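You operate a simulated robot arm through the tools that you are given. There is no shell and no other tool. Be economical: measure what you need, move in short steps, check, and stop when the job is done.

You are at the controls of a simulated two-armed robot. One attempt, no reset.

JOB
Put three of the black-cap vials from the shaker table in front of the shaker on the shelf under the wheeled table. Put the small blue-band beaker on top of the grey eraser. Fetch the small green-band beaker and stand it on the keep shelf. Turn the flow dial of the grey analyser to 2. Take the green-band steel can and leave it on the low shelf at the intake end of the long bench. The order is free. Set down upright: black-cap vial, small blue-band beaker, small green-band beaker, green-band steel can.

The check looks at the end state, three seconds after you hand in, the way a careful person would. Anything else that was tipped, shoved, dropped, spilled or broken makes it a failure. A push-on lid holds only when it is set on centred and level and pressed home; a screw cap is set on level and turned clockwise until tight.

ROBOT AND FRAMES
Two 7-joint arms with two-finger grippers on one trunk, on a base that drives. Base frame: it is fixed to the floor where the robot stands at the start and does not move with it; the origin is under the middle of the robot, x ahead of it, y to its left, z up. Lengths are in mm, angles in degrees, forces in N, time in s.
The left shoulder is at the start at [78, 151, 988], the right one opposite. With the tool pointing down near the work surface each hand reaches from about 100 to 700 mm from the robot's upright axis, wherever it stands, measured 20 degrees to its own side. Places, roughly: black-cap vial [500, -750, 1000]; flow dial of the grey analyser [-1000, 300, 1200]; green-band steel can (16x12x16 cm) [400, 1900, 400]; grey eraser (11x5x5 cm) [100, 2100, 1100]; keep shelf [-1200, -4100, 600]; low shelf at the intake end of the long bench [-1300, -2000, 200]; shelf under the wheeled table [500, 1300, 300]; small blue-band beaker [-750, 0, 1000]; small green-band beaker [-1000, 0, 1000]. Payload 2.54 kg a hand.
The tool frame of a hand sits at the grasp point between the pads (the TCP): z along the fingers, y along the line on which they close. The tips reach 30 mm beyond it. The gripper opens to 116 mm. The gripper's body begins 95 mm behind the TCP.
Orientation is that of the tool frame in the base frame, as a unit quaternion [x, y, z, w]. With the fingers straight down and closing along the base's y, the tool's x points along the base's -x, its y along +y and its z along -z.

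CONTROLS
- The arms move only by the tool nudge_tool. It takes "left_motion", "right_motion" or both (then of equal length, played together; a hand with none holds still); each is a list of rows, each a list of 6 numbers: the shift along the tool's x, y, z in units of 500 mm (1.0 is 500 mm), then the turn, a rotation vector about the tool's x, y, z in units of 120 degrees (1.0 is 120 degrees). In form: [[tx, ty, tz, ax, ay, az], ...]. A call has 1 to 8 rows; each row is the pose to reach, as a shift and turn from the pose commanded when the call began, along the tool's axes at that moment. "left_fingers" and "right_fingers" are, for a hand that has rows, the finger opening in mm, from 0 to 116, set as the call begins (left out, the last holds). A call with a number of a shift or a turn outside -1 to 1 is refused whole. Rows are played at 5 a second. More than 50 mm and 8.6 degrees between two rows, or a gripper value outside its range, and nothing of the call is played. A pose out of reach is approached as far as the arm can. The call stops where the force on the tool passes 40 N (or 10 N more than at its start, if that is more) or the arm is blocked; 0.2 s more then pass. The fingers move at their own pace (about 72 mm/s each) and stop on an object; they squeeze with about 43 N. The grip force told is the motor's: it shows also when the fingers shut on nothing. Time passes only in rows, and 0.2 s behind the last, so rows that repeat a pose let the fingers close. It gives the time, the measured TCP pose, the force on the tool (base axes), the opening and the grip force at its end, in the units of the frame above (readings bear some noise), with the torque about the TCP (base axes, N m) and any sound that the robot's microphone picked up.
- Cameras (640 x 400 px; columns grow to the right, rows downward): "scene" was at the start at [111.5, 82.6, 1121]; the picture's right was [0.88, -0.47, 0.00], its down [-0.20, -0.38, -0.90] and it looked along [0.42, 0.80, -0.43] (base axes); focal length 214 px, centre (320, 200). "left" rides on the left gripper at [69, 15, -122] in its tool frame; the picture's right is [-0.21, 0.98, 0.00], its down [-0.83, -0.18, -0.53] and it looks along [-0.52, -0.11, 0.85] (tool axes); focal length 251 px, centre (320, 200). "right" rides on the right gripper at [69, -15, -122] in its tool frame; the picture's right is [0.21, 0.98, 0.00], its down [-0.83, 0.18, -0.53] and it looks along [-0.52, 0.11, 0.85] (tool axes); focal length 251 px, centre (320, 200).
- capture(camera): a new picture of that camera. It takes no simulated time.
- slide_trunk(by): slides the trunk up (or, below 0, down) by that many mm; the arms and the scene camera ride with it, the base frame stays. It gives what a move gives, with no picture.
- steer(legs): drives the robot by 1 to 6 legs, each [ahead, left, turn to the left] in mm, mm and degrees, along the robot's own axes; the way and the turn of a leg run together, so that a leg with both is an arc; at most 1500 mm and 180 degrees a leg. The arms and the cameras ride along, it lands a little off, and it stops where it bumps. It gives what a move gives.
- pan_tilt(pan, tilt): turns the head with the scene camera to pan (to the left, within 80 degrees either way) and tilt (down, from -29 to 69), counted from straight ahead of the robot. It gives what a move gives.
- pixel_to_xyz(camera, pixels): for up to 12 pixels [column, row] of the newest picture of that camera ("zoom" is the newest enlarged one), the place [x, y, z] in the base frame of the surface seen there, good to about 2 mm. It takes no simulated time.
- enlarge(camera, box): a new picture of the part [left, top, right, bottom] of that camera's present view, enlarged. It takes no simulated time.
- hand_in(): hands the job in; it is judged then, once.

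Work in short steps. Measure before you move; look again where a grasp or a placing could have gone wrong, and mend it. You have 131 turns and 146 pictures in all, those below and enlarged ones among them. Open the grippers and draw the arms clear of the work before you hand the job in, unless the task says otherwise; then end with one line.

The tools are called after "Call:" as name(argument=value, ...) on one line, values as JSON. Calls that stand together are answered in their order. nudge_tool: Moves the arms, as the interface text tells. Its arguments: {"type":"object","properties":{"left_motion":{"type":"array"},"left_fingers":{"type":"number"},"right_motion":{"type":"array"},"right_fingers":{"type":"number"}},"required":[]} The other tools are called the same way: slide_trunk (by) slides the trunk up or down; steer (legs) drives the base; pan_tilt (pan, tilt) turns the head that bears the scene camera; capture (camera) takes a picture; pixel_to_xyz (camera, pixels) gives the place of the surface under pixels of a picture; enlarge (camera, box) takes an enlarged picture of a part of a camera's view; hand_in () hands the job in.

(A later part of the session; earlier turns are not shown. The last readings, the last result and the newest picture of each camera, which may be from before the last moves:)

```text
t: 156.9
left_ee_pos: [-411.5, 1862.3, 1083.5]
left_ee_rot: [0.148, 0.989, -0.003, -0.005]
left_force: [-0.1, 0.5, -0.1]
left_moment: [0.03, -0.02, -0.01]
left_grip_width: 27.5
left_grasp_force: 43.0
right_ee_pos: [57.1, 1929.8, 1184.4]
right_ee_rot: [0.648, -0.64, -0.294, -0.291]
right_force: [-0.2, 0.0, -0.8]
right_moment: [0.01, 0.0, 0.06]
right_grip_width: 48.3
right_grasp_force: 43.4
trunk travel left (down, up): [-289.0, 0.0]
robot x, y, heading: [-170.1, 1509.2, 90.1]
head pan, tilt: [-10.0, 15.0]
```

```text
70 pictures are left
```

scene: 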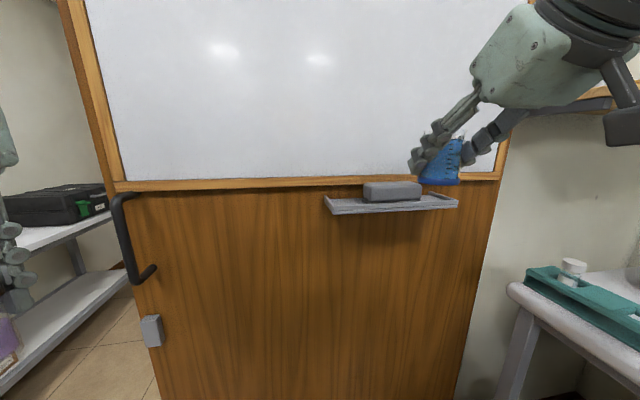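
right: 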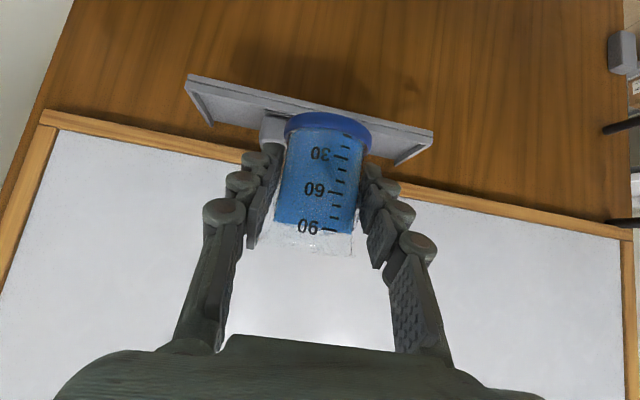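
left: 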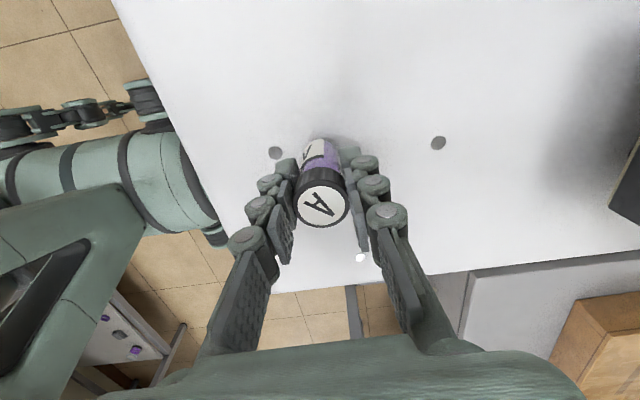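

I re-measure the eraser's top ((393,183) region) and the beaker's base ring from closer.

Call:
enlarge(camera="scene", box=[320, 120, 480, 220])

Call:
pixel_to_xyz(camera="scene", pixels=[[367, 184], [420, 184], [393, 182], [390, 193], [370, 183], [416, 180], [440, 183], [438, 160], [330, 205], [455, 203], [400, 180]])

```text
4.00 times, centred on (400, 170) of scene
```

zoom: 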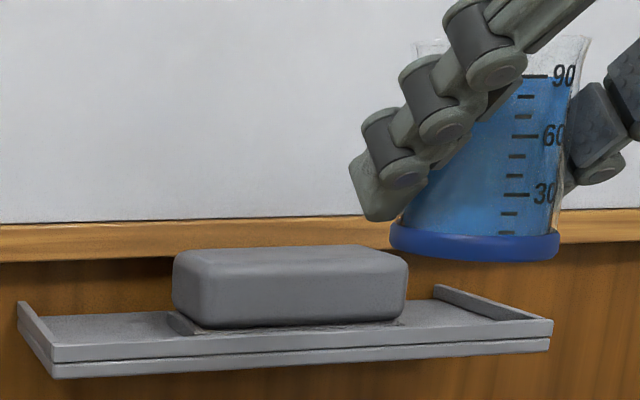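

```text
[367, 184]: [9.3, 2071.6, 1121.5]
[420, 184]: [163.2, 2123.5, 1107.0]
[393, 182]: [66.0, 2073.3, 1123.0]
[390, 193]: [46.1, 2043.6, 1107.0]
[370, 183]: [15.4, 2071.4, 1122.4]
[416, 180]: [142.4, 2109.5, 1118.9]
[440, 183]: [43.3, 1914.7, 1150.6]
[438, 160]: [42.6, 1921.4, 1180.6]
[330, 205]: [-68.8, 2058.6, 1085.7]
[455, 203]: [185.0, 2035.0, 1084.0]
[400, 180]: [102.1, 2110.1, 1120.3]
```

Eraser top is 1123. I carry the beaker 137 mm ahead above the eraser at z≈1172.

Call:
nudge_tool(right_motion=[[-0.033, 0, 0.044, 0, 0, 0], [-0.066, 0, 0.088, 0, 0, 0], [-0.098, 0, 0.133, 0, 0, 0], [-0.13, 0, 0.177, 0, 0, 0], [-0.1626, 0, 0.222, 0, 0, 0]])

Call:
enlarge(camera="scene", box=[320, 110, 480, 210])

Call:
enlarge(camera="right", box=[200, 60, 440, 260])

```text
t: 158.1
left_ee_pos: [-410.0, 1861.9, 1083.8]
left_ee_rot: [0.148, 0.989, -0.002, -0.005]
left_force: [-0.3, 0.0, 0.0]
left_moment: [0.02, -0.01, 0.03]
left_grip_width: 27.9
left_grasp_force: 42.6
right_ee_pos: [53.9, 2067.4, 1173.7]
right_ee_rot: [0.648, -0.64, -0.293, -0.29]
right_force: [0.0, 0.7, -1.6]
right_moment: [-0.03, -0.04, 0.01]
right_grip_width: 48.4
right_grasp_force: 43.1
trunk travel left (down, up): [-289.0, 0.0]
robot x, y, heading: [-172.4, 1512.4, 90.1]
head pan, tilt: [-10.0, 15.0]
```

```text
4.00 times, centred on (400, 160) of scene
```

zoom: 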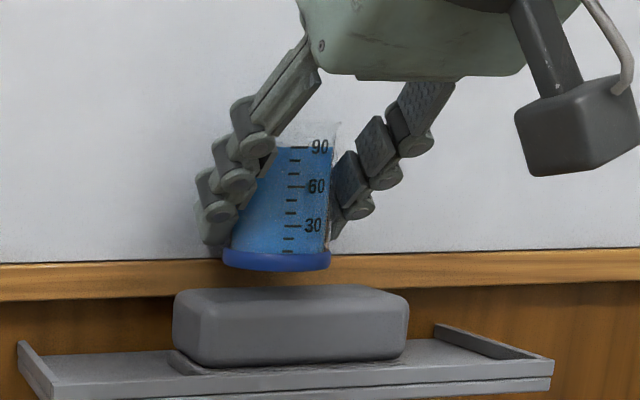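

```text
2.00 times, centred on (320, 160) of right
```

zoom: 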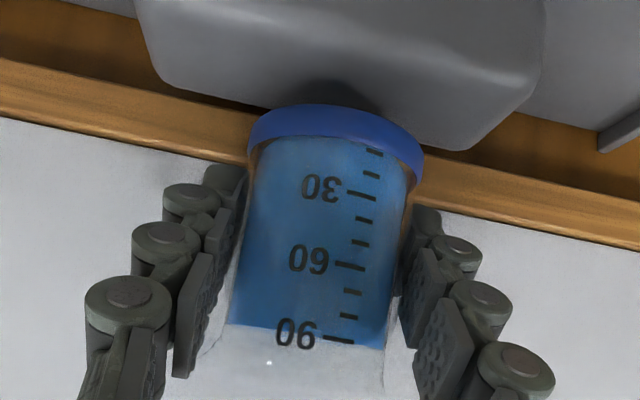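

The beaker is over the eraser, ~13 mm up. I lower 12 mm, then creep to contact.

Call:
nudge_tool(right_motion=[[0.0075, 0, 0.0066, 0, 0, 0], [0.015, 0, 0.0132, 0, 0, 0], [0.018, 0, 0.0158, 0, 0, 0], [0.018, 0, 0.0158, 0, 0, 0]])

Call:
nudge_tool(right_motion=[[0.0015, 0, 0.0013, 0, 0, 0], [0.0015, 0, 0.0013, 0, 0, 0]])

Call:
enlarge(camera="scene", box=[340, 130, 452, 200])

```text
t: 159.1
left_ee_pos: [-409.9, 1861.6, 1084.0]
left_ee_rot: [0.148, 0.989, -0.002, -0.005]
left_force: [0.3, -0.3, -0.5]
left_moment: [-0.02, 0.03, 0.0]
left_grip_width: 27.5
left_grasp_force: 43.1
right_ee_pos: [54.7, 2068.6, 1161.3]
right_ee_rot: [0.647, -0.64, -0.294, -0.291]
right_force: [0.1, 1.4, -1.7]
right_moment: [-0.01, -0.01, 0.04]
right_grip_width: 48.0
right_grasp_force: 43.0
trunk travel left (down, up): [-289.0, 0.0]
robot x, y, heading: [-173.3, 1510.6, 90.0]
head pan, tilt: [-10.0, 15.0]
```

```text
t: 159.7
left_ee_pos: [-410.3, 1861.7, 1084.8]
left_ee_rot: [0.148, 0.989, -0.002, -0.006]
left_force: [0.4, -0.4, -1.5]
left_moment: [0.01, -0.02, 0.0]
left_grip_width: 27.8
left_grasp_force: 42.9
right_ee_pos: [54.3, 2068.8, 1161.0]
right_ee_rot: [0.647, -0.64, -0.294, -0.291]
right_force: [-1.3, 1.7, 2.2]
right_moment: [0.1, 0.0, -0.06]
right_grip_width: 48.3
right_grasp_force: 42.4
trunk travel left (down, up): [-289.0, 0.0]
robot x, y, heading: [-170.9, 1510.0, 90.2]
head pan, tilt: [-10.0, 15.0]
```

```text
5.71 times, centred on (396, 165) of scene
```

zoom: 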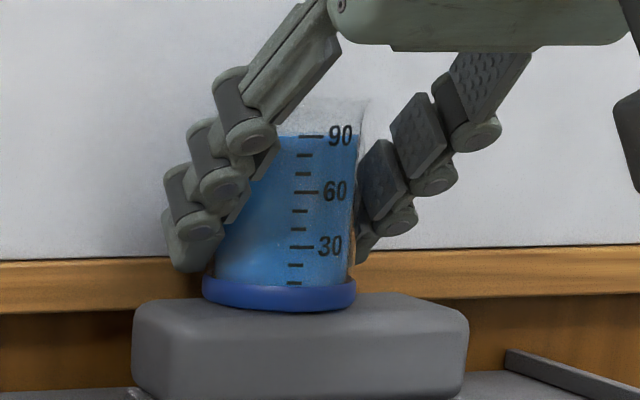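

Contact shows (force went from −1.7 to +2.2 N). I open and draw back along the tool axis.

Call:
nudge_tool(right_motion=[[0, 0, 0, 0, 0, 0], [0, 0, 0, 0, 0, 0], [0, 0, 0, 0, 0, 0], [0, 0, -0.06, 0, 0, 0], [0, 0, -0.14, 0, 0, 0], [0, 0, -0.22, 0, 0, 0], [0, 0, -0.3, 0, 0, 0]], right_fingers=70)

Call:
enlarge(camera="scene", box=[320, 110, 480, 210])

```text
t: 161.3
left_ee_pos: [-411.4, 1861.7, 1083.7]
left_ee_rot: [0.148, 0.989, -0.002, -0.005]
left_force: [-0.5, 0.2, 0.1]
left_moment: [0.03, -0.01, 0.0]
left_grip_width: 27.5
left_grasp_force: 43.4
right_ee_pos: [56.8, 1952.6, 1258.4]
right_ee_rot: [0.648, -0.64, -0.293, -0.291]
right_force: [0.2, -0.5, 0.2]
right_moment: [0.0, -0.01, -0.01]
right_grip_width: 70.0
right_grasp_force: 0.0
trunk travel left (down, up): [-289.0, 0.0]
robot x, y, heading: [-170.1, 1511.3, 90.2]
head pan, tilt: [-10.0, 15.0]
```

```text
4.00 times, centred on (400, 160) of scene
```

zoom: 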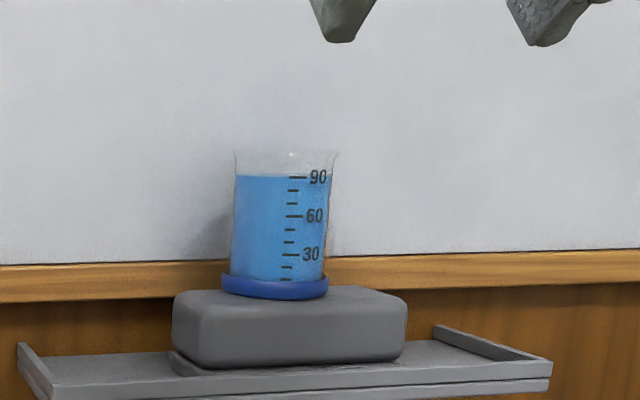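

The blue beaker stands on the eraser. I tuck the right hand up and back, drive to a pre-position (-64, 364) at heading 35°, and lower the trunk.

Call:
nudge_tool(right_motion=[[0.004, 0, -0.076, 0, 0, 0], [0.009, 0, -0.152, 0, 0, 0], [0.013, 0, -0.228, 0, 0, 0]])

Call:
steer(legs=[[-900, 0, 0], [0, 0, -55], [-54, -263, 0]])

Call:
slide_trunk(by=-289)

Call:
pan_tilt(pan=15, tilt=30)

Call:
capture(camera="scene")

```text
t: 162.1
left_ee_pos: [-411.2, 1861.7, 1084.7]
left_ee_rot: [0.147, 0.989, -0.001, -0.006]
left_force: [-0.3, -0.6, -0.5]
left_moment: [-0.01, 0.03, -0.01]
left_grip_width: 27.6
left_grasp_force: 43.3
right_ee_pos: [58.1, 1863.6, 1329.7]
right_ee_rot: [0.648, -0.64, -0.294, -0.291]
right_force: [0.2, 0.0, 0.3]
right_moment: [0.0, -0.01, -0.03]
right_grip_width: 69.9
right_grasp_force: 0.1
trunk travel left (down, up): [-289.0, 0.0]
robot x, y, heading: [-174.3, 1508.5, 90.1]
head pan, tilt: [-10.0, 15.0]
```

```text
t: 172.1
left_ee_pos: [89.9, 756.3, 1083.1]
left_ee_rot: [0.585, 0.811, 0.001, -0.006]
left_force: [0.8, -0.1, 0.0]
left_moment: [0.04, 0.01, 0.01]
left_grip_width: 27.7
left_grasp_force: 43.0
right_ee_pos: [364.5, 376.3, 1329.0]
right_ee_rot: [-0.281, 0.866, 0.127, 0.393]
right_force: [-0.3, 0.0, 0.8]
right_moment: [0.01, 0.03, 0.04]
right_grip_width: 69.8
right_grasp_force: 0.0
trunk travel left (down, up): [-289.0, 0.0]
robot x, y, heading: [-60.8, 355.2, 35.4]
head pan, tilt: [-10.0, 15.0]
```

```text
t: 175.0
left_ee_pos: [89.1, 755.5, 795.3]
left_ee_rot: [0.585, 0.811, 0.001, -0.005]
left_force: [-0.6, 0.1, 0.1]
left_moment: [0.0, 0.01, -0.02]
left_grip_width: 27.6
left_grasp_force: 42.9
right_ee_pos: [362.4, 376.0, 1040.7]
right_ee_rot: [-0.282, 0.866, 0.129, 0.393]
right_force: [0.9, 0.3, 0.3]
right_moment: [-0.03, -0.03, 0.03]
right_grip_width: 70.0
right_grasp_force: 0.1
trunk travel left (down, up): [0.0, 289.0]
robot x, y, heading: [-61.5, 360.1, 35.6]
head pan, tilt: [-10.0, 15.0]
```

```text
t: 175.9
left_ee_pos: [90.6, 756.2, 794.8]
left_ee_rot: [0.586, 0.81, 0.002, -0.006]
left_force: [0.0, -1.0, -0.3]
left_moment: [-0.04, 0.02, -0.02]
left_grip_width: 27.5
left_grasp_force: 42.5
right_ee_pos: [364.6, 376.6, 1040.2]
right_ee_rot: [-0.281, 0.866, 0.127, 0.393]
right_force: [-0.5, 1.1, 0.2]
right_moment: [0.03, 0.0, 0.0]
right_grip_width: 69.8
right_grasp_force: 0.1
trunk travel left (down, up): [0.0, 289.0]
robot x, y, heading: [-58.8, 356.1, 35.4]
head pan, tilt: [15.0, 30.0]
```

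```text
64 pictures are left
```

scene: 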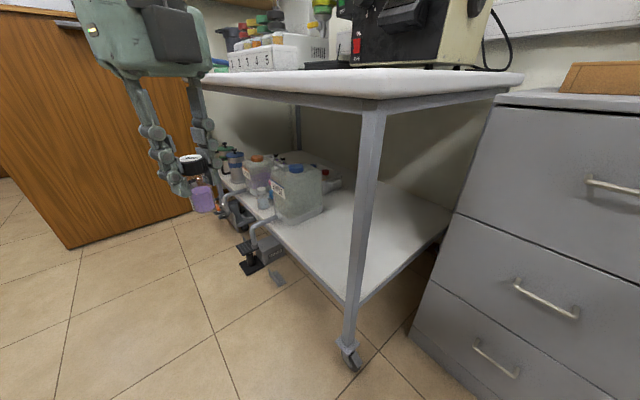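

Clear view. I extend the left hand 160 mm ahead and lower to z≈443 in free space.

Call:
nudge_tool(left_motion=[[0.012, 0.038, 0.088, 0, 0, 0], [0.024, 0.076, 0.176, 0, 0, 0], [0.036, 0.114, 0.264, 0, 0, 0], [0.048, 0.153, 0.352, 0, 0, 0], [0.06, 0.191, 0.44, 0, 0, 0], [0.072, 0.229, 0.528, 0, 0, 0], [0.084, 0.267, 0.616, 0, 0, 0], [0.095, 0.305, 0.7, 0, 0, 0]])

Call:
nudge_tool(left_motion=[[0, 0, 0.04, 0, 0, 0], [0, 0, 0.07, 0, 0, 0]])

Call:
capture(camera="scene")

```text
t: 177.7
left_ee_pos: [218.3, 853.4, 445.2]
left_ee_rot: [0.585, 0.811, 0.002, -0.005]
left_force: [-0.4, -0.2, -0.7]
left_moment: [0.01, 0.0, 0.0]
left_grip_width: 27.6
left_grasp_force: 43.2
right_ee_pos: [364.4, 375.7, 1040.5]
right_ee_rot: [-0.282, 0.866, 0.128, 0.392]
right_force: [-0.1, 0.0, 0.5]
right_moment: [-0.02, -0.05, 0.01]
right_grip_width: 69.8
right_grasp_force: 0.0
trunk travel left (down, up): [0.0, 289.0]
robot x, y, heading: [-57.6, 359.0, 35.6]
head pan, tilt: [15.0, 30.0]
```

```text
t: 178.3
left_ee_pos: [216.8, 852.1, 409.4]
left_ee_rot: [0.586, 0.81, 0.001, -0.006]
left_force: [0.4, 0.5, -0.3]
left_moment: [0.0, -0.04, -0.01]
left_grip_width: 27.5
left_grasp_force: 42.6
right_ee_pos: [365.5, 376.0, 1039.6]
right_ee_rot: [-0.281, 0.866, 0.128, 0.393]
right_force: [0.2, 0.1, -0.5]
right_moment: [0.0, -0.01, 0.01]
right_grip_width: 70.0
right_grasp_force: 0.1
trunk travel left (down, up): [0.0, 289.0]
robot x, y, heading: [-59.2, 358.1, 35.8]
head pan, tilt: [15.0, 30.0]
```

```text
63 pictures are left
```

scene: 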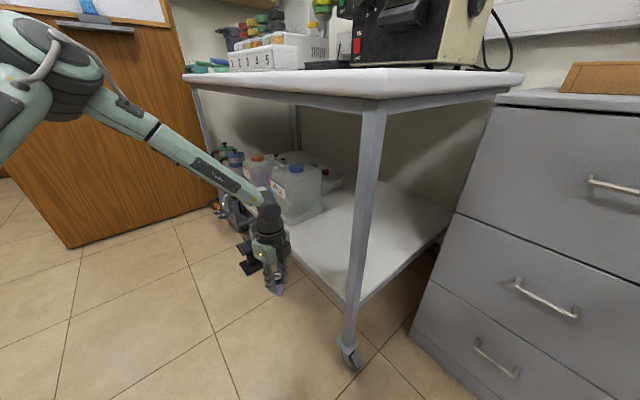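

z=409 is reached easily here. I lift 25 mm and drive 213 mm in +x into the shelf space.

Call:
nudge_tool(left_motion=[[0, 0, -0.05, 0, 0, 0]])

Call:
steer(legs=[[173, -124, 0]])

Call:
capture(camera="scene")

Call:
capture(camera="left")

```text
t: 178.7
left_ee_pos: [218.0, 850.5, 434.7]
left_ee_rot: [0.586, 0.81, 0.001, -0.007]
left_force: [-0.3, 0.3, -0.6]
left_moment: [0.03, 0.0, -0.02]
left_grip_width: 27.7
left_grasp_force: 42.9
right_ee_pos: [365.1, 375.4, 1039.6]
right_ee_rot: [-0.281, 0.866, 0.128, 0.393]
right_force: [0.3, -0.5, 0.6]
right_moment: [-0.03, -0.06, -0.06]
right_grip_width: 69.9
right_grasp_force: 0.1
trunk travel left (down, up): [0.0, 289.0]
robot x, y, heading: [-58.4, 355.3, 35.6]
head pan, tilt: [15.0, 30.0]
```

```text
t: 180.6
left_ee_pos: [427.7, 855.3, 430.3]
left_ee_rot: [0.585, 0.811, -0.003, 0.003]
left_force: [-0.3, -0.6, -1.5]
left_moment: [-0.03, 0.0, 0.0]
left_grip_width: 27.6
left_grasp_force: 43.0
right_ee_pos: [567.0, 394.5, 1044.6]
right_ee_rot: [-0.291, 0.864, 0.115, 0.395]
right_force: [0.1, -1.0, 1.4]
right_moment: [0.0, 0.01, 0.01]
right_grip_width: 69.8
right_grasp_force: 0.1
trunk travel left (down, up): [0.0, 289.0]
robot x, y, heading: [155.8, 356.0, 35.6]
head pan, tilt: [15.0, 30.0]
```

```text
62 pictures are left
```

scene: 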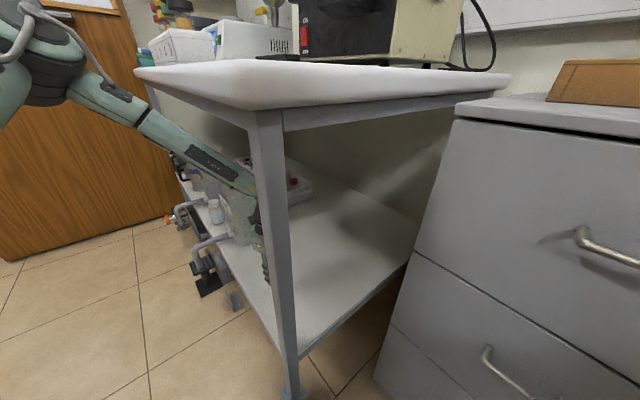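

```text
61 pictures are left
```

left: 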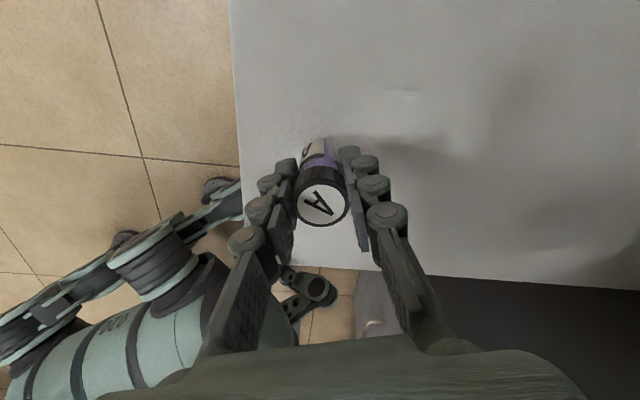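

The vial is over the shelf. I lower 25 mm, then creep 2 mm.

Call:
nudge_tool(left_motion=[[0, 0, 0.025, 0, 0, 0], [0, 0, 0.045, 0, 0, 0], [0, 0, 0.05, 0, 0, 0], [0, 0, 0.05, 0, 0, 0]])

Call:
nudge_tool(left_motion=[[0, 0, 0.002, 0, 0, 0], [0, 0, 0.004, 0, 0, 0]])

Call:
pan_tilt(pan=-60, tilt=15)

Call:
capture(camera="scene")

```text
t: 181.6
left_ee_pos: [428.5, 854.2, 406.3]
left_ee_rot: [0.584, 0.811, -0.002, 0.002]
left_force: [-0.9, 0.5, 0.1]
left_moment: [0.03, 0.0, 0.02]
left_grip_width: 27.7
left_grasp_force: 42.6
right_ee_pos: [566.1, 394.9, 1043.2]
right_ee_rot: [-0.295, 0.862, 0.114, 0.397]
right_force: [0.1, -0.1, -0.4]
right_moment: [0.01, 0.01, -0.01]
right_grip_width: 69.9
right_grasp_force: 0.0
trunk travel left (down, up): [0.0, 289.0]
robot x, y, heading: [158.7, 360.7, 35.7]
head pan, tilt: [15.0, 30.0]
```

```text
t: 182.2
left_ee_pos: [427.9, 855.1, 404.3]
left_ee_rot: [0.585, 0.811, -0.003, 0.002]
left_force: [-0.8, -0.3, -0.3]
left_moment: [0.02, 0.0, 0.02]
left_grip_width: 27.5
left_grasp_force: 42.9
right_ee_pos: [566.2, 395.7, 1043.6]
right_ee_rot: [-0.294, 0.862, 0.114, 0.397]
right_force: [-0.2, 0.5, 0.2]
right_moment: [0.01, 0.03, -0.04]
right_grip_width: 69.8
right_grasp_force: 0.1
trunk travel left (down, up): [0.0, 289.0]
robot x, y, heading: [151.5, 361.6, 35.9]
head pan, tilt: [15.0, 30.0]
```

```text
t: 183.6
left_ee_pos: [428.4, 854.1, 402.9]
left_ee_rot: [0.585, 0.811, -0.002, 0.002]
left_force: [-0.6, 0.2, -1.1]
left_moment: [-0.01, 0.01, -0.02]
left_grip_width: 27.7
left_grasp_force: 43.0
right_ee_pos: [565.0, 393.5, 1043.3]
right_ee_rot: [-0.295, 0.862, 0.114, 0.397]
right_force: [0.5, 0.0, -0.1]
right_moment: [-0.02, -0.01, 0.0]
right_grip_width: 69.9
right_grasp_force: 0.2
trunk travel left (down, up): [0.0, 289.0]
robot x, y, heading: [153.4, 356.5, 35.6]
head pan, tilt: [-60.0, 15.0]
```

```text
60 pictures are left
```

scene: 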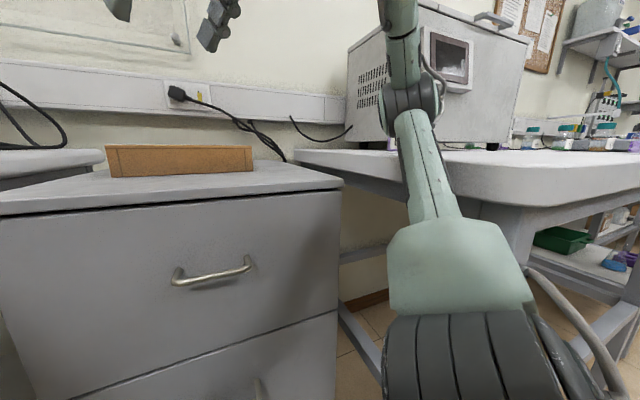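

The right elbow reaches over the shaker table near vial C. I zoom to check it and measure.

Call:
enlarge(camera="scene", box=[340, 60, 500, 200])

Call:
pixel_to_xyz(camera="scene", pixels=[[410, 100], [420, 130], [430, 180], [435, 215], [391, 144], [440, 95], [350, 170], [480, 180]])

```text
2.86 times, centred on (420, 130) of scene
```

zoom: 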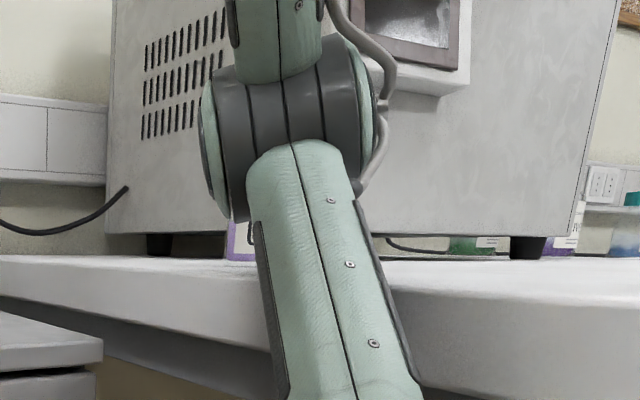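

```text
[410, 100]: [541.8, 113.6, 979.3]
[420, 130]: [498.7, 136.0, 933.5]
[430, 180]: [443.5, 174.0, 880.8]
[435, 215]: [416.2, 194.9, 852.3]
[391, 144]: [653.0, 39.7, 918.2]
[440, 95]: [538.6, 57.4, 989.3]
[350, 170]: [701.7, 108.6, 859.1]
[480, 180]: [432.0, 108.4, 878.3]
```

Vial C still stands clear of the elbow. No shelf contact yet, so I creep down 3 mm more.

Call:
nudge_tool(left_motion=[[0, 0, 0.002, 0, 0, 0], [0, 0, 0.004, 0, 0, 0], [0, 0, 0.005, 0, 0, 0], [0, 0, 0.005, 0, 0, 0]])

Call:
capture(camera="left")

```text
t: 184.6
left_ee_pos: [429.6, 854.5, 403.4]
left_ee_rot: [0.584, 0.812, -0.001, 0.002]
left_force: [-6.8, -4.0, 30.9]
left_moment: [-0.31, 0.3, -0.04]
left_grip_width: 27.3
left_grasp_force: 43.0
right_ee_pos: [567.8, 394.7, 1043.0]
right_ee_rot: [-0.295, 0.862, 0.115, 0.396]
right_force: [0.0, 0.0, 0.6]
right_moment: [-0.03, 0.0, 0.0]
right_grip_width: 70.1
right_grasp_force: 0.1
trunk travel left (down, up): [0.0, 289.0]
robot x, y, heading: [155.2, 361.0, 35.9]
head pan, tilt: [-60.0, 15.0]
```

```text
58 pictures are left
```

left: 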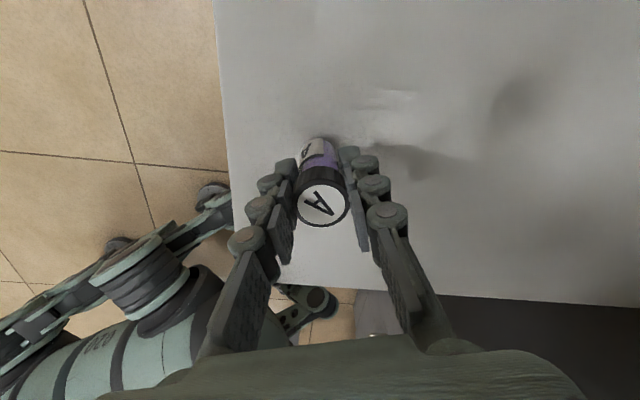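

Firm contact (31 N). I ease up 1.5 mm, open, raise 90 mm, and back the base out, then look.

Call:
nudge_tool(left_motion=[[0, 0, -0.003, 0, 0, 0], [0, 0, -0.003, 0, 0, 0]])

Call:
nudge_tool(left_motion=[[0, 0, 0, 0, 0, 0], [0, 0, 0, 0, 0, 0], [0, 0, 0, 0, 0, 0], [0, 0, -0.06, 0, 0, 0], [0, 0, -0.12, 0, 0, 0], [0, 0, -0.18, 0, 0, 0]], left_fingers=60)

Call:
steer(legs=[[-173, 124, 0]])

Call:
pan_tilt(pan=10, tilt=30)

Call:
capture(camera="scene")

```text
t: 185.2
left_ee_pos: [429.8, 854.2, 403.9]
left_ee_rot: [0.585, 0.811, -0.002, 0.002]
left_force: [-0.2, -0.3, 21.4]
left_moment: [-0.04, -0.03, 0.05]
left_grip_width: 27.7
left_grasp_force: 43.3
right_ee_pos: [567.3, 394.8, 1042.8]
right_ee_rot: [-0.295, 0.862, 0.114, 0.396]
right_force: [-0.6, -0.3, -0.9]
right_moment: [-0.02, 0.01, -0.01]
right_grip_width: 70.0
right_grasp_force: 0.1
trunk travel left (down, up): [0.0, 289.0]
robot x, y, heading: [155.0, 358.5, 35.9]
head pan, tilt: [-60.0, 15.0]
```

```text
t: 186.6
left_ee_pos: [428.8, 854.3, 493.2]
left_ee_rot: [0.584, 0.812, -0.003, 0.001]
left_force: [0.2, 0.8, 0.0]
left_moment: [0.0, -0.02, 0.01]
left_grip_width: 60.1
left_grasp_force: 0.2
right_ee_pos: [567.0, 395.1, 1042.8]
right_ee_rot: [-0.295, 0.863, 0.113, 0.396]
right_force: [0.1, 0.6, -0.5]
right_moment: [-0.02, 0.03, -0.01]
right_grip_width: 70.1
right_grasp_force: 0.0
trunk travel left (down, up): [0.0, 289.0]
robot x, y, heading: [153.5, 358.3, 35.5]
head pan, tilt: [-60.0, 15.0]
```

```text
t: 188.5
left_ee_pos: [220.4, 853.4, 497.0]
left_ee_rot: [0.584, 0.812, 0.001, -0.005]
left_force: [-0.5, -0.1, 0.2]
left_moment: [-0.02, 0.02, 0.02]
left_grip_width: 60.1
left_grasp_force: 0.1
right_ee_pos: [363.4, 383.6, 1040.3]
right_ee_rot: [-0.287, 0.864, 0.124, 0.395]
right_force: [0.9, -0.3, 0.0]
right_moment: [-0.02, -0.01, 0.01]
right_grip_width: 69.9
right_grasp_force: 0.1
trunk travel left (down, up): [0.0, 289.0]
robot x, y, heading: [-53.3, 360.7, 35.9]
head pan, tilt: [-60.0, 15.0]
```

```text
t: 189.9
left_ee_pos: [221.3, 852.8, 497.0]
left_ee_rot: [0.585, 0.811, 0.002, -0.006]
left_force: [0.6, 0.6, -0.1]
left_moment: [-0.04, 0.01, -0.03]
left_grip_width: 59.9
left_grasp_force: 0.1
right_ee_pos: [363.7, 383.6, 1040.6]
right_ee_rot: [-0.287, 0.864, 0.123, 0.394]
right_force: [0.4, 0.5, 0.1]
right_moment: [0.01, 0.0, 0.03]
right_grip_width: 70.3
right_grasp_force: 0.0
trunk travel left (down, up): [0.0, 289.0]
robot x, y, heading: [-57.1, 361.2, 35.7]
head pan, tilt: [10.0, 30.0]
```

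```text
57 pictures are left
```

scene: 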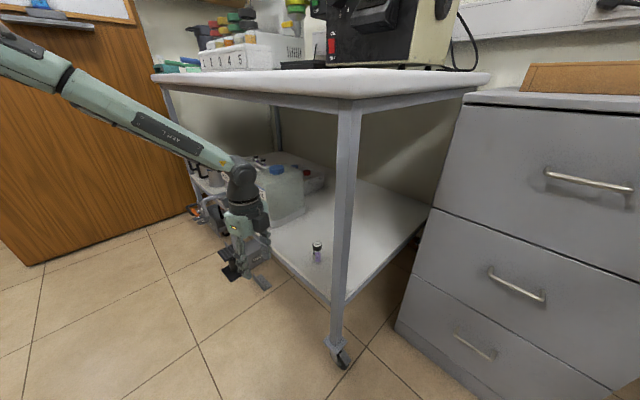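

Vial A stands upright on the shelf. Next vial B: I raise the left hand (posture kept), turn to heading 0 and drive toward the right end of the shaker table.

Call:
slide_trunk(by=225)

Call:
nudge_tool(left_motion=[[0, 0, -0.085, 0, 0, 0], [0, 0, -0.17, 0, 0, 0], [0, 0, -0.255, 0, 0, 0], [0, 0, -0.34, 0, 0, 0], [0, 0, -0.425, 0, 0, 0], [0, 0, -0.51, 0, 0, 0], [0, 0, -0.595, 0, 0, 0], [0, 0, -0.67, 0, 0, 0]])

Call:
steer(legs=[[0, 0, -35.7], [-120, 0, 0], [0, -1150, 0]])

Call:
pan_tilt(pan=10, tilt=25)

Call:
capture(camera="scene")

Call:
capture(camera="left")

```text
t: 192.3
left_ee_pos: [219.5, 853.2, 722.1]
left_ee_rot: [0.584, 0.811, 0.001, -0.006]
left_force: [0.8, -1.3, 0.3]
left_moment: [-0.02, -0.01, 0.0]
left_grip_width: 59.8
left_grasp_force: 0.1
right_ee_pos: [364.6, 383.8, 1264.9]
right_ee_rot: [-0.288, 0.864, 0.124, 0.394]
right_force: [0.0, -0.5, -0.4]
right_moment: [0.01, 0.01, -0.01]
right_grip_width: 69.9
right_grasp_force: 0.1
trunk travel left (down, up): [-225.0, 64.0]
robot x, y, heading: [-58.8, 360.4, 35.7]
head pan, tilt: [10.0, 30.0]
```

```text
t: 194.1
left_ee_pos: [221.5, 849.7, 1057.0]
left_ee_rot: [0.585, 0.811, 0.001, -0.007]
left_force: [-0.2, 0.4, -0.1]
left_moment: [0.01, 0.0, -0.01]
left_grip_width: 60.2
left_grasp_force: 0.1
right_ee_pos: [364.4, 383.7, 1265.1]
right_ee_rot: [-0.287, 0.864, 0.124, 0.394]
right_force: [0.3, 0.3, -0.6]
right_moment: [0.02, -0.04, 0.01]
right_grip_width: 69.7
right_grasp_force: 0.0
trunk travel left (down, up): [-225.0, 64.0]
robot x, y, heading: [-57.5, 360.6, 35.5]
head pan, tilt: [10.0, 30.0]
```

```text
t: 207.8
left_ee_pos: [339.3, -540.1, 1056.7]
left_ee_rot: [0.806, 0.592, 0.002, -0.005]
left_force: [0.1, -1.3, -0.6]
left_moment: [0.0, -0.02, -0.02]
left_grip_width: 59.8
left_grasp_force: 0.2
right_ee_pos: [180.8, -1000.4, 1264.8]
right_ee_rot: [-0.009, 0.91, -0.003, 0.413]
right_force: [1.0, 0.3, -0.1]
right_moment: [0.0, -0.05, 0.02]
right_grip_width: 69.7
right_grasp_force: 0.0
trunk travel left (down, up): [-225.0, 64.0]
robot x, y, heading: [-171.3, -773.8, -0.3]
head pan, tilt: [10.0, 30.0]
```

```text
t: 208.5
left_ee_pos: [339.3, -538.7, 1057.2]
left_ee_rot: [0.805, 0.593, 0.003, -0.005]
left_force: [0.3, -0.1, -0.2]
left_moment: [-0.01, 0.0, 0.0]
left_grip_width: 60.3
left_grasp_force: 0.0
right_ee_pos: [182.1, -999.9, 1265.4]
right_ee_rot: [-0.009, 0.91, -0.003, 0.414]
right_force: [-0.1, -0.2, -0.3]
right_moment: [-0.01, -0.01, 0.0]
right_grip_width: 69.9
right_grasp_force: 0.2
trunk travel left (down, up): [-225.0, 64.0]
robot x, y, heading: [-172.7, -769.7, -0.1]
head pan, tilt: [10.0, 25.0]
```

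```text
56 pictures are left
```

scene: 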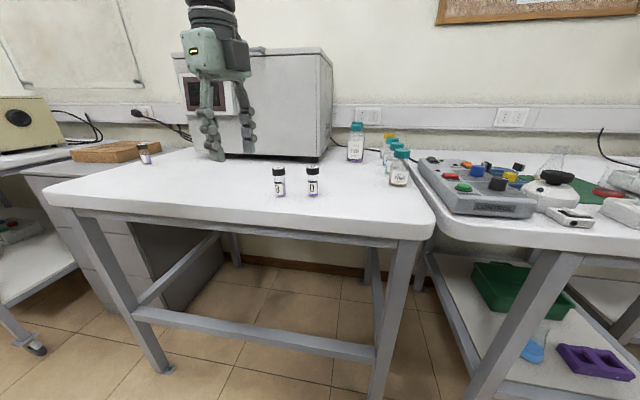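

```text
55 pictures are left
```

left: 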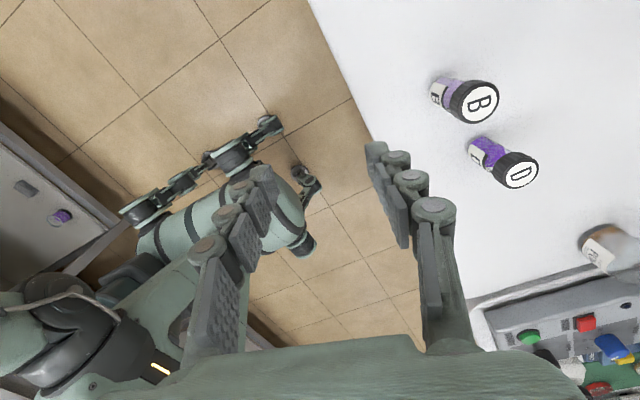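

I measure the cap centres of B (482,101) and D (522,175).

Call:
pixel_to_xyz(camera="left", pixels=[[482, 101], [522, 175], [478, 108], [518, 178]])

Call:
pixel_to_xyz(camera="scene", pixels=[[145, 152], [278, 170], [313, 170], [280, 190]])

```text
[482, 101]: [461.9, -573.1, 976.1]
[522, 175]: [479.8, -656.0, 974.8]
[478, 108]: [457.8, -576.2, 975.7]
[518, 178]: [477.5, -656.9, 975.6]
```

```text
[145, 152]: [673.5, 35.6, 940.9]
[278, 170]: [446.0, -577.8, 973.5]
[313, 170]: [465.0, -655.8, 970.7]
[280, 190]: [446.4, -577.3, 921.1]
```

B is at (461,−575). I drive so that the hand is above it and check the reading.

Call:
steer(legs=[[122, -36, 0]])

Call:
capture(camera="left")

```text
t: 209.7
left_ee_pos: [463.3, -575.4, 1056.4]
left_ee_rot: [0.806, 0.592, 0.002, -0.006]
left_force: [0.8, 0.5, 0.0]
left_moment: [-0.02, 0.06, 0.01]
left_grip_width: 60.1
left_grasp_force: 0.1
right_ee_pos: [303.7, -1037.1, 1264.5]
right_ee_rot: [-0.008, 0.911, -0.003, 0.412]
right_force: [0.7, 0.1, 0.3]
right_moment: [0.02, -0.01, -0.02]
right_grip_width: 70.0
right_grasp_force: 0.0
trunk travel left (down, up): [-225.0, 64.0]
robot x, y, heading: [-51.9, -811.9, -0.3]
head pan, tilt: [10.0, 25.0]
```

```text
54 pictures are left
```

left: 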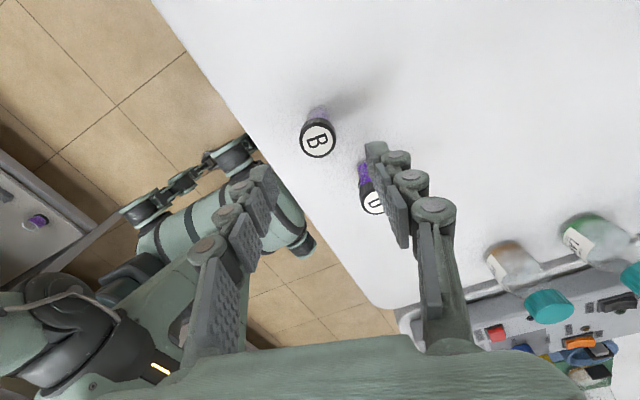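

D lies 72 mm to the side in the finger-width direction, so it stays clear. I descend 92 mm and grip B's cap.

Call:
nudge_tool(left_motion=[[0, 0, 0.06, 0, 0, 0], [0, 0, 0.12, 0, 0, 0], [0, 0, 0.17, 0, 0, 0], [0, 0, 0.184, 0, 0, 0], [0, 0, 0.184, 0, 0, 0]], left_fingers=52)

Call:
nudge_tool(left_motion=[[0, 0, 0, 0, 0, 0], [0, 0, 0, 0, 0, 0], [0, 0, 0, 0, 0, 0]], left_fingers=18)

Call:
nudge_tool(left_motion=[[0, 0, -0.06, 0, 0, 0], [0, 0, -0.12, 0, 0, 0], [0, 0, -0.184, 0, 0, 0]])

Call:
capture(camera="left")

```text
t: 210.9
left_ee_pos: [460.6, -574.7, 965.1]
left_ee_rot: [0.805, 0.593, 0.003, -0.005]
left_force: [0.1, -0.5, -0.2]
left_moment: [0.02, -0.02, -0.01]
left_grip_width: 51.7
left_grasp_force: 0.1
right_ee_pos: [302.1, -1035.9, 1265.0]
right_ee_rot: [-0.009, 0.911, -0.003, 0.412]
right_force: [0.9, 0.1, -0.4]
right_moment: [0.02, 0.02, 0.02]
right_grip_width: 70.0
right_grasp_force: 0.0
trunk travel left (down, up): [-225.0, 64.0]
robot x, y, heading: [-50.8, -805.2, -0.1]
head pan, tilt: [10.0, 25.0]
```

```text
t: 211.7
left_ee_pos: [460.3, -573.6, 964.5]
left_ee_rot: [0.805, 0.593, 0.003, -0.005]
left_force: [-0.5, -0.2, -0.1]
left_moment: [-0.02, -0.02, -0.01]
left_grip_width: 27.7
left_grasp_force: 43.1
right_ee_pos: [303.0, -1035.9, 1265.3]
right_ee_rot: [-0.009, 0.91, -0.003, 0.413]
right_force: [0.3, -0.1, -0.8]
right_moment: [0.01, 0.03, -0.01]
right_grip_width: 70.0
right_grasp_force: 0.1
trunk travel left (down, up): [-225.0, 64.0]
robot x, y, heading: [-52.6, -810.4, -0.1]
head pan, tilt: [10.0, 25.0]
```

```text
t: 212.5
left_ee_pos: [461.8, -574.1, 1055.6]
left_ee_rot: [0.805, 0.593, 0.003, -0.005]
left_force: [0.8, 0.6, 0.2]
left_moment: [0.04, -0.02, 0.01]
left_grip_width: 27.5
left_grasp_force: 42.6
right_ee_pos: [302.5, -1036.0, 1264.9]
right_ee_rot: [-0.009, 0.91, -0.003, 0.414]
right_force: [-0.8, -0.3, -0.6]
right_moment: [-0.01, -0.01, -0.01]
right_grip_width: 69.9
right_grasp_force: 0.1
trunk travel left (down, up): [-225.0, 64.0]
robot x, y, heading: [-50.4, -809.0, -0.2]
head pan, tilt: [10.0, 25.0]
```

```text
53 pictures are left
```

left: 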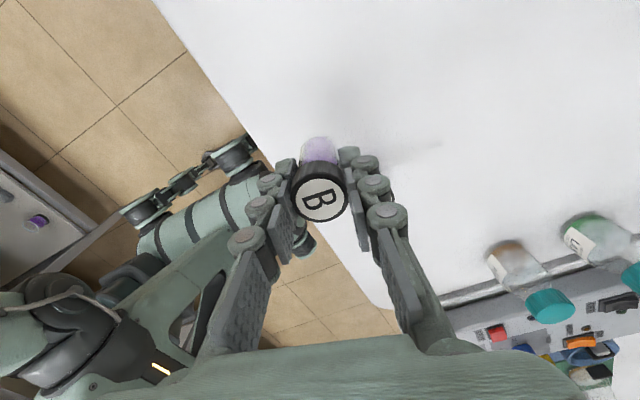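

B is held. I drive back to the shelf pre-position (−58, 290, heading 35.7°) and lower the hand to z≈432 there.

Call:
steer(legs=[[-120, 0, 0], [0, 1100, 0], [0, 0, 35.7], [91, -65, 0]])

Call:
slide_trunk(by=-225)

Call:
nudge_tool(left_motion=[[0, 0, 0.1, 0, 0, 0], [0, 0, 0.2, 0, 0, 0], [0, 0, 0.3, 0, 0, 0], [0, 0, 0.4, 0, 0, 0], [0, 0, 0.5, 0, 0, 0], [0, 0, 0.6, 0, 0, 0], [0, 0, 0.7, 0, 0, 0], [0, 0, 0.795, 0, 0, 0]])

Call:
capture(camera="scene")

```text
t: 226.8
left_ee_pos: [222.1, 776.0, 1055.6]
left_ee_rot: [0.586, 0.81, 0.001, -0.007]
left_force: [-0.1, 0.1, -0.7]
left_moment: [-0.03, 0.07, -0.01]
left_grip_width: 27.6
left_grasp_force: 42.6
right_ee_pos: [360.8, 309.6, 1264.6]
right_ee_rot: [-0.285, 0.865, 0.123, 0.394]
right_force: [-0.3, -0.6, -0.5]
right_moment: [0.0, 0.02, -0.02]
right_grip_width: 69.6
right_grasp_force: 0.2
trunk travel left (down, up): [-225.0, 64.0]
robot x, y, heading: [-62.3, 290.7, 35.5]
head pan, tilt: [10.0, 25.0]
```

```text
t: 229.2
left_ee_pos: [220.6, 777.4, 832.0]
left_ee_rot: [0.586, 0.81, 0.001, -0.005]
left_force: [0.0, 0.1, -0.4]
left_moment: [-0.04, 0.03, -0.03]
left_grip_width: 27.4
left_grasp_force: 42.9
right_ee_pos: [359.6, 309.6, 1039.9]
right_ee_rot: [-0.286, 0.865, 0.123, 0.394]
right_force: [-0.1, -0.4, -0.4]
right_moment: [0.01, 0.0, -0.02]
right_grip_width: 69.8
right_grasp_force: 0.1
trunk travel left (down, up): [0.0, 289.0]
robot x, y, heading: [-60.9, 287.9, 35.5]
head pan, tilt: [10.0, 25.0]
```

```text
t: 231.0
left_ee_pos: [218.1, 779.2, 434.2]
left_ee_rot: [0.586, 0.811, 0.001, -0.007]
left_force: [-0.1, -0.7, 0.0]
left_moment: [0.02, 0.02, -0.01]
left_grip_width: 27.5
left_grasp_force: 43.3
right_ee_pos: [361.4, 309.3, 1039.4]
right_ee_rot: [-0.286, 0.865, 0.123, 0.394]
right_force: [0.1, 0.0, -0.5]
right_moment: [0.0, -0.01, 0.01]
right_grip_width: 69.9
right_grasp_force: 0.1
trunk travel left (down, up): [0.0, 289.0]
robot x, y, heading: [-62.1, 285.9, 35.2]
head pan, tilt: [10.0, 25.0]
```

```text
52 pictures are left
```

scene: 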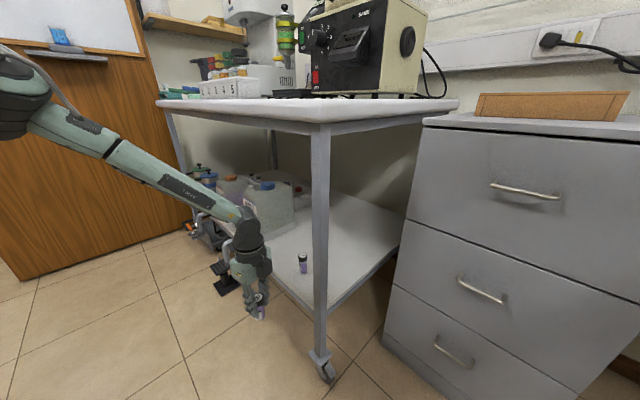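

The right elbow would come near vial C if I entered here, so I consider placing B on A's other side (y≈925). I measure the carboy's near side and vial A.

Call:
pixel_to_xyz(camera="scene", pixels=[[288, 200], [292, 210], [285, 222], [270, 228], [275, 190], [303, 256], [300, 235], [290, 245]])

Call:
enlarge(camera="scene", box=[220, 160, 340, 300])

```text
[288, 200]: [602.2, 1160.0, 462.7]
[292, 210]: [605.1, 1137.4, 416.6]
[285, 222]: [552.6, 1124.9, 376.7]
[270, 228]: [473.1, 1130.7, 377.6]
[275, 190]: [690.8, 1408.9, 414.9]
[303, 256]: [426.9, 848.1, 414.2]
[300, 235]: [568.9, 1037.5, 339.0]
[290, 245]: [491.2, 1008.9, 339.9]
```

```text
2.86 times, centred on (280, 230) of scene
```

zoom: 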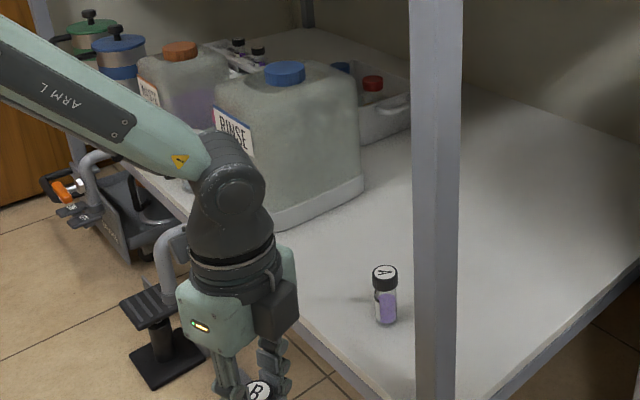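

The carboy starts at y≈1125, so there's room. I move the base +131 mm in y, then +197 mm in x, aiming B at about (415, 910).

Call:
steer(legs=[[76, 107, 0], [161, -114, 0]])

Call:
capture(camera="left")

```text
t: 234.1
left_ee_pos: [398.0, 912.2, 434.2]
left_ee_rot: [0.583, 0.813, 0.0, -0.006]
left_force: [0.5, 0.4, -0.4]
left_moment: [-0.02, 0.02, 0.02]
left_grip_width: 27.5
left_grasp_force: 42.8
right_ee_pos: [544.6, 444.3, 1039.2]
right_ee_rot: [-0.29, 0.864, 0.124, 0.392]
right_force: [-0.3, 0.6, -0.4]
right_moment: [0.0, 0.02, -0.01]
right_grip_width: 70.1
right_grasp_force: 0.0
trunk travel left (down, up): [0.0, 289.0]
robot x, y, heading: [123.5, 420.1, 35.9]
head pan, tilt: [10.0, 25.0]
stopped in leg 2: the robot was blocked; the commanded pose is now the measured one
```

```text
50 pictures are left
```

left: 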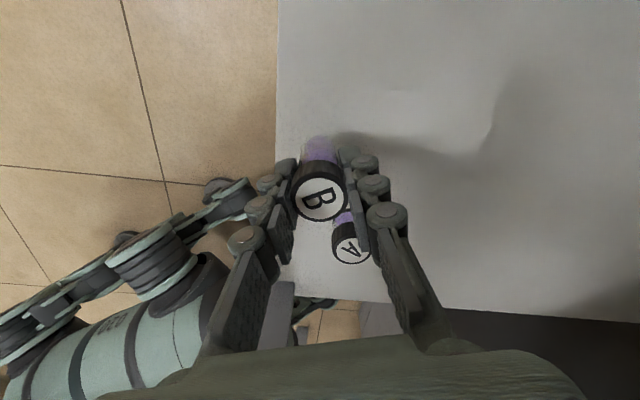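

The base touched near the wheel, but the hand is at (398, 912), inside the shelf with 25 mm margin, so B goes here. I lower 28 mm and creep.

Call:
nudge_tool(left_motion=[[0, 0, 0.03, 0, 0, 0], [0, 0, 0.05, 0, 0, 0], [0, 0, 0.055, 0, 0, 0], [0, 0, 0.055, 0, 0, 0]])

Call:
nudge_tool(left_motion=[[0, 0, 0.002, 0, 0, 0], [0, 0, 0.004, 0, 0, 0], [0, 0, 0.004, 0, 0, 0]])

```text
t: 235.1
left_ee_pos: [397.5, 912.4, 406.8]
left_ee_rot: [0.582, 0.813, 0.001, -0.006]
left_force: [-0.3, -0.2, -0.1]
left_moment: [0.02, -0.01, -0.04]
left_grip_width: 27.7
left_grasp_force: 42.7
right_ee_pos: [544.9, 444.2, 1039.8]
right_ee_rot: [-0.291, 0.864, 0.125, 0.392]
right_force: [-0.6, 0.1, -0.8]
right_moment: [0.01, -0.05, 0.02]
right_grip_width: 69.9
right_grasp_force: 0.0
trunk travel left (down, up): [0.0, 289.0]
robot x, y, heading: [123.4, 417.8, 35.9]
head pan, tilt: [10.0, 25.0]
```

```text
t: 235.9
left_ee_pos: [396.3, 912.2, 404.1]
left_ee_rot: [0.582, 0.813, 0.001, -0.005]
left_force: [0.3, -0.3, 0.1]
left_moment: [0.0, -0.01, -0.01]
left_grip_width: 27.4
left_grasp_force: 42.5
right_ee_pos: [545.1, 444.2, 1038.9]
right_ee_rot: [-0.29, 0.864, 0.124, 0.392]
right_force: [0.1, 0.6, 0.4]
right_moment: [0.01, -0.02, 0.01]
right_grip_width: 70.1
right_grasp_force: 0.0
trunk travel left (down, up): [0.0, 289.0]
robot x, y, heading: [120.4, 419.3, 36.0]
head pan, tilt: [10.0, 25.0]
```

No contact yet; I creep 1 mm at a time, 2 mm more.

Call:
nudge_tool(left_motion=[[0, 0, 0.002, 0, 0, 0], [0, 0, 0.003, 0, 0, 0], [0, 0, 0.004, 0, 0, 0], [0, 0, 0.004, 0, 0, 0]])

Call:
enlarge(camera="scene", box=[220, 180, 340, 300])

```text
t: 236.9
left_ee_pos: [396.5, 912.2, 405.3]
left_ee_rot: [0.582, 0.813, 0.001, -0.006]
left_force: [-2.0, 0.1, 8.5]
left_moment: [-0.02, 0.07, 0.03]
left_grip_width: 27.3
left_grasp_force: 43.0
right_ee_pos: [545.2, 443.9, 1039.8]
right_ee_rot: [-0.29, 0.864, 0.126, 0.393]
right_force: [0.1, 0.1, 0.7]
right_moment: [0.0, 0.02, -0.01]
right_grip_width: 69.8
right_grasp_force: 0.1
trunk travel left (down, up): [0.0, 289.0]
robot x, y, heading: [127.7, 414.9, 36.0]
head pan, tilt: [10.0, 25.0]
```

```text
3.33 times, centred on (280, 240) of scene
```

zoom: 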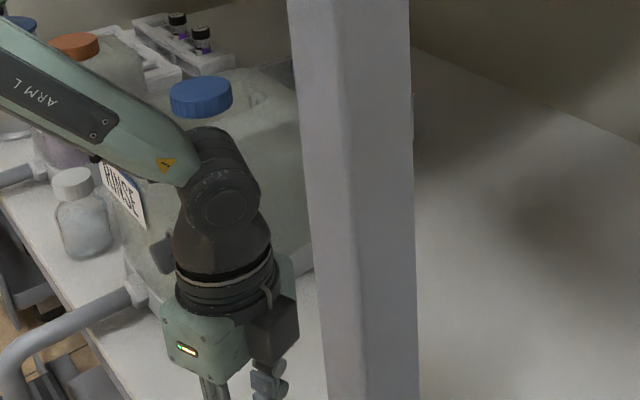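

Contact (8.5 N). I release, raise 90 mm, back out, and take a closer look at the white device with vials at the shelf's rear.

Call:
nudge_tool(left_motion=[[0, 0, 0, 0, 0, 0], [0, 0, 0, 0, 0, 0], [0, 0, 0, 0, 0, 0], [0, 0, -0.06, 0, 0, 0], [0, 0, -0.12, 0, 0, 0], [0, 0, -0.18, 0, 0, 0]], left_fingers=52)

Call:
steer(legs=[[-220, 130, 0]])

Call:
pan_tilt(pan=15, tilt=30)

Call:
capture(camera="scene")

Call:
enlarge(camera="scene", box=[200, 100, 400, 280])

```text
t: 238.3
left_ee_pos: [397.0, 910.7, 493.6]
left_ee_rot: [0.582, 0.813, 0.001, -0.005]
left_force: [-0.2, -0.2, 0.2]
left_moment: [-0.02, 0.02, -0.04]
left_grip_width: 52.1
left_grasp_force: 0.1
right_ee_pos: [544.3, 443.4, 1039.4]
right_ee_rot: [-0.29, 0.864, 0.125, 0.392]
right_force: [0.0, -0.4, 0.1]
right_moment: [0.03, -0.01, 0.03]
right_grip_width: 69.9
right_grasp_force: 0.0
trunk travel left (down, up): [0.0, 289.0]
robot x, y, heading: [121.4, 416.4, 35.9]
head pan, tilt: [10.0, 25.0]
```

```text
t: 240.2
left_ee_pos: [142.9, 888.8, 492.9]
left_ee_rot: [0.582, 0.813, 0.001, -0.006]
left_force: [0.4, -1.1, 0.2]
left_moment: [-0.01, 0.04, 0.0]
left_grip_width: 52.1
left_grasp_force: 0.1
right_ee_pos: [291.5, 420.3, 1039.6]
right_ee_rot: [-0.29, 0.864, 0.124, 0.393]
right_force: [0.3, 0.9, 0.3]
right_moment: [0.0, 0.01, 0.0]
right_grip_width: 69.8
right_grasp_force: 0.1
trunk travel left (down, up): [0.0, 289.0]
robot x, y, heading: [-127.4, 393.2, 36.0]
head pan, tilt: [10.0, 25.0]
```

```text
t: 240.8
left_ee_pos: [142.5, 888.1, 494.4]
left_ee_rot: [0.582, 0.813, 0.001, -0.006]
left_force: [0.3, -0.5, 0.0]
left_moment: [-0.01, -0.02, 0.01]
left_grip_width: 51.9
left_grasp_force: 0.1
right_ee_pos: [289.3, 421.1, 1039.4]
right_ee_rot: [-0.289, 0.864, 0.125, 0.392]
right_force: [0.0, -0.7, 0.8]
right_moment: [-0.01, -0.01, 0.0]
right_grip_width: 70.1
right_grasp_force: 0.0
trunk travel left (down, up): [0.0, 289.0]
robot x, y, heading: [-131.3, 394.9, 36.0]
head pan, tilt: [15.0, 30.0]
```

```text
48 pictures are left
```

scene: 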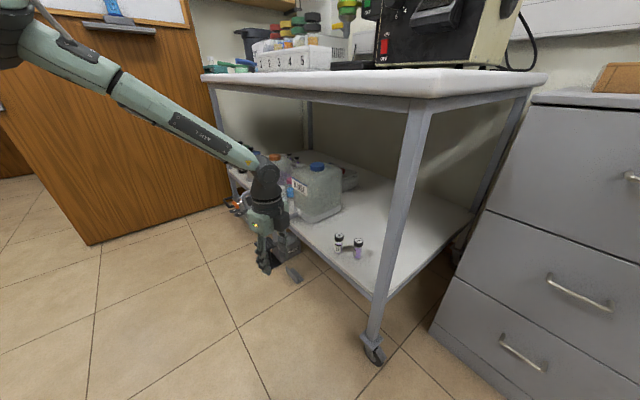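

```text
2.22 times, centred on (300, 190) of scene
```

zoom: 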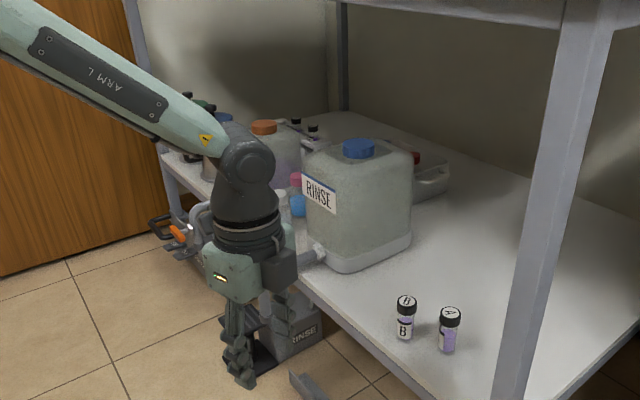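

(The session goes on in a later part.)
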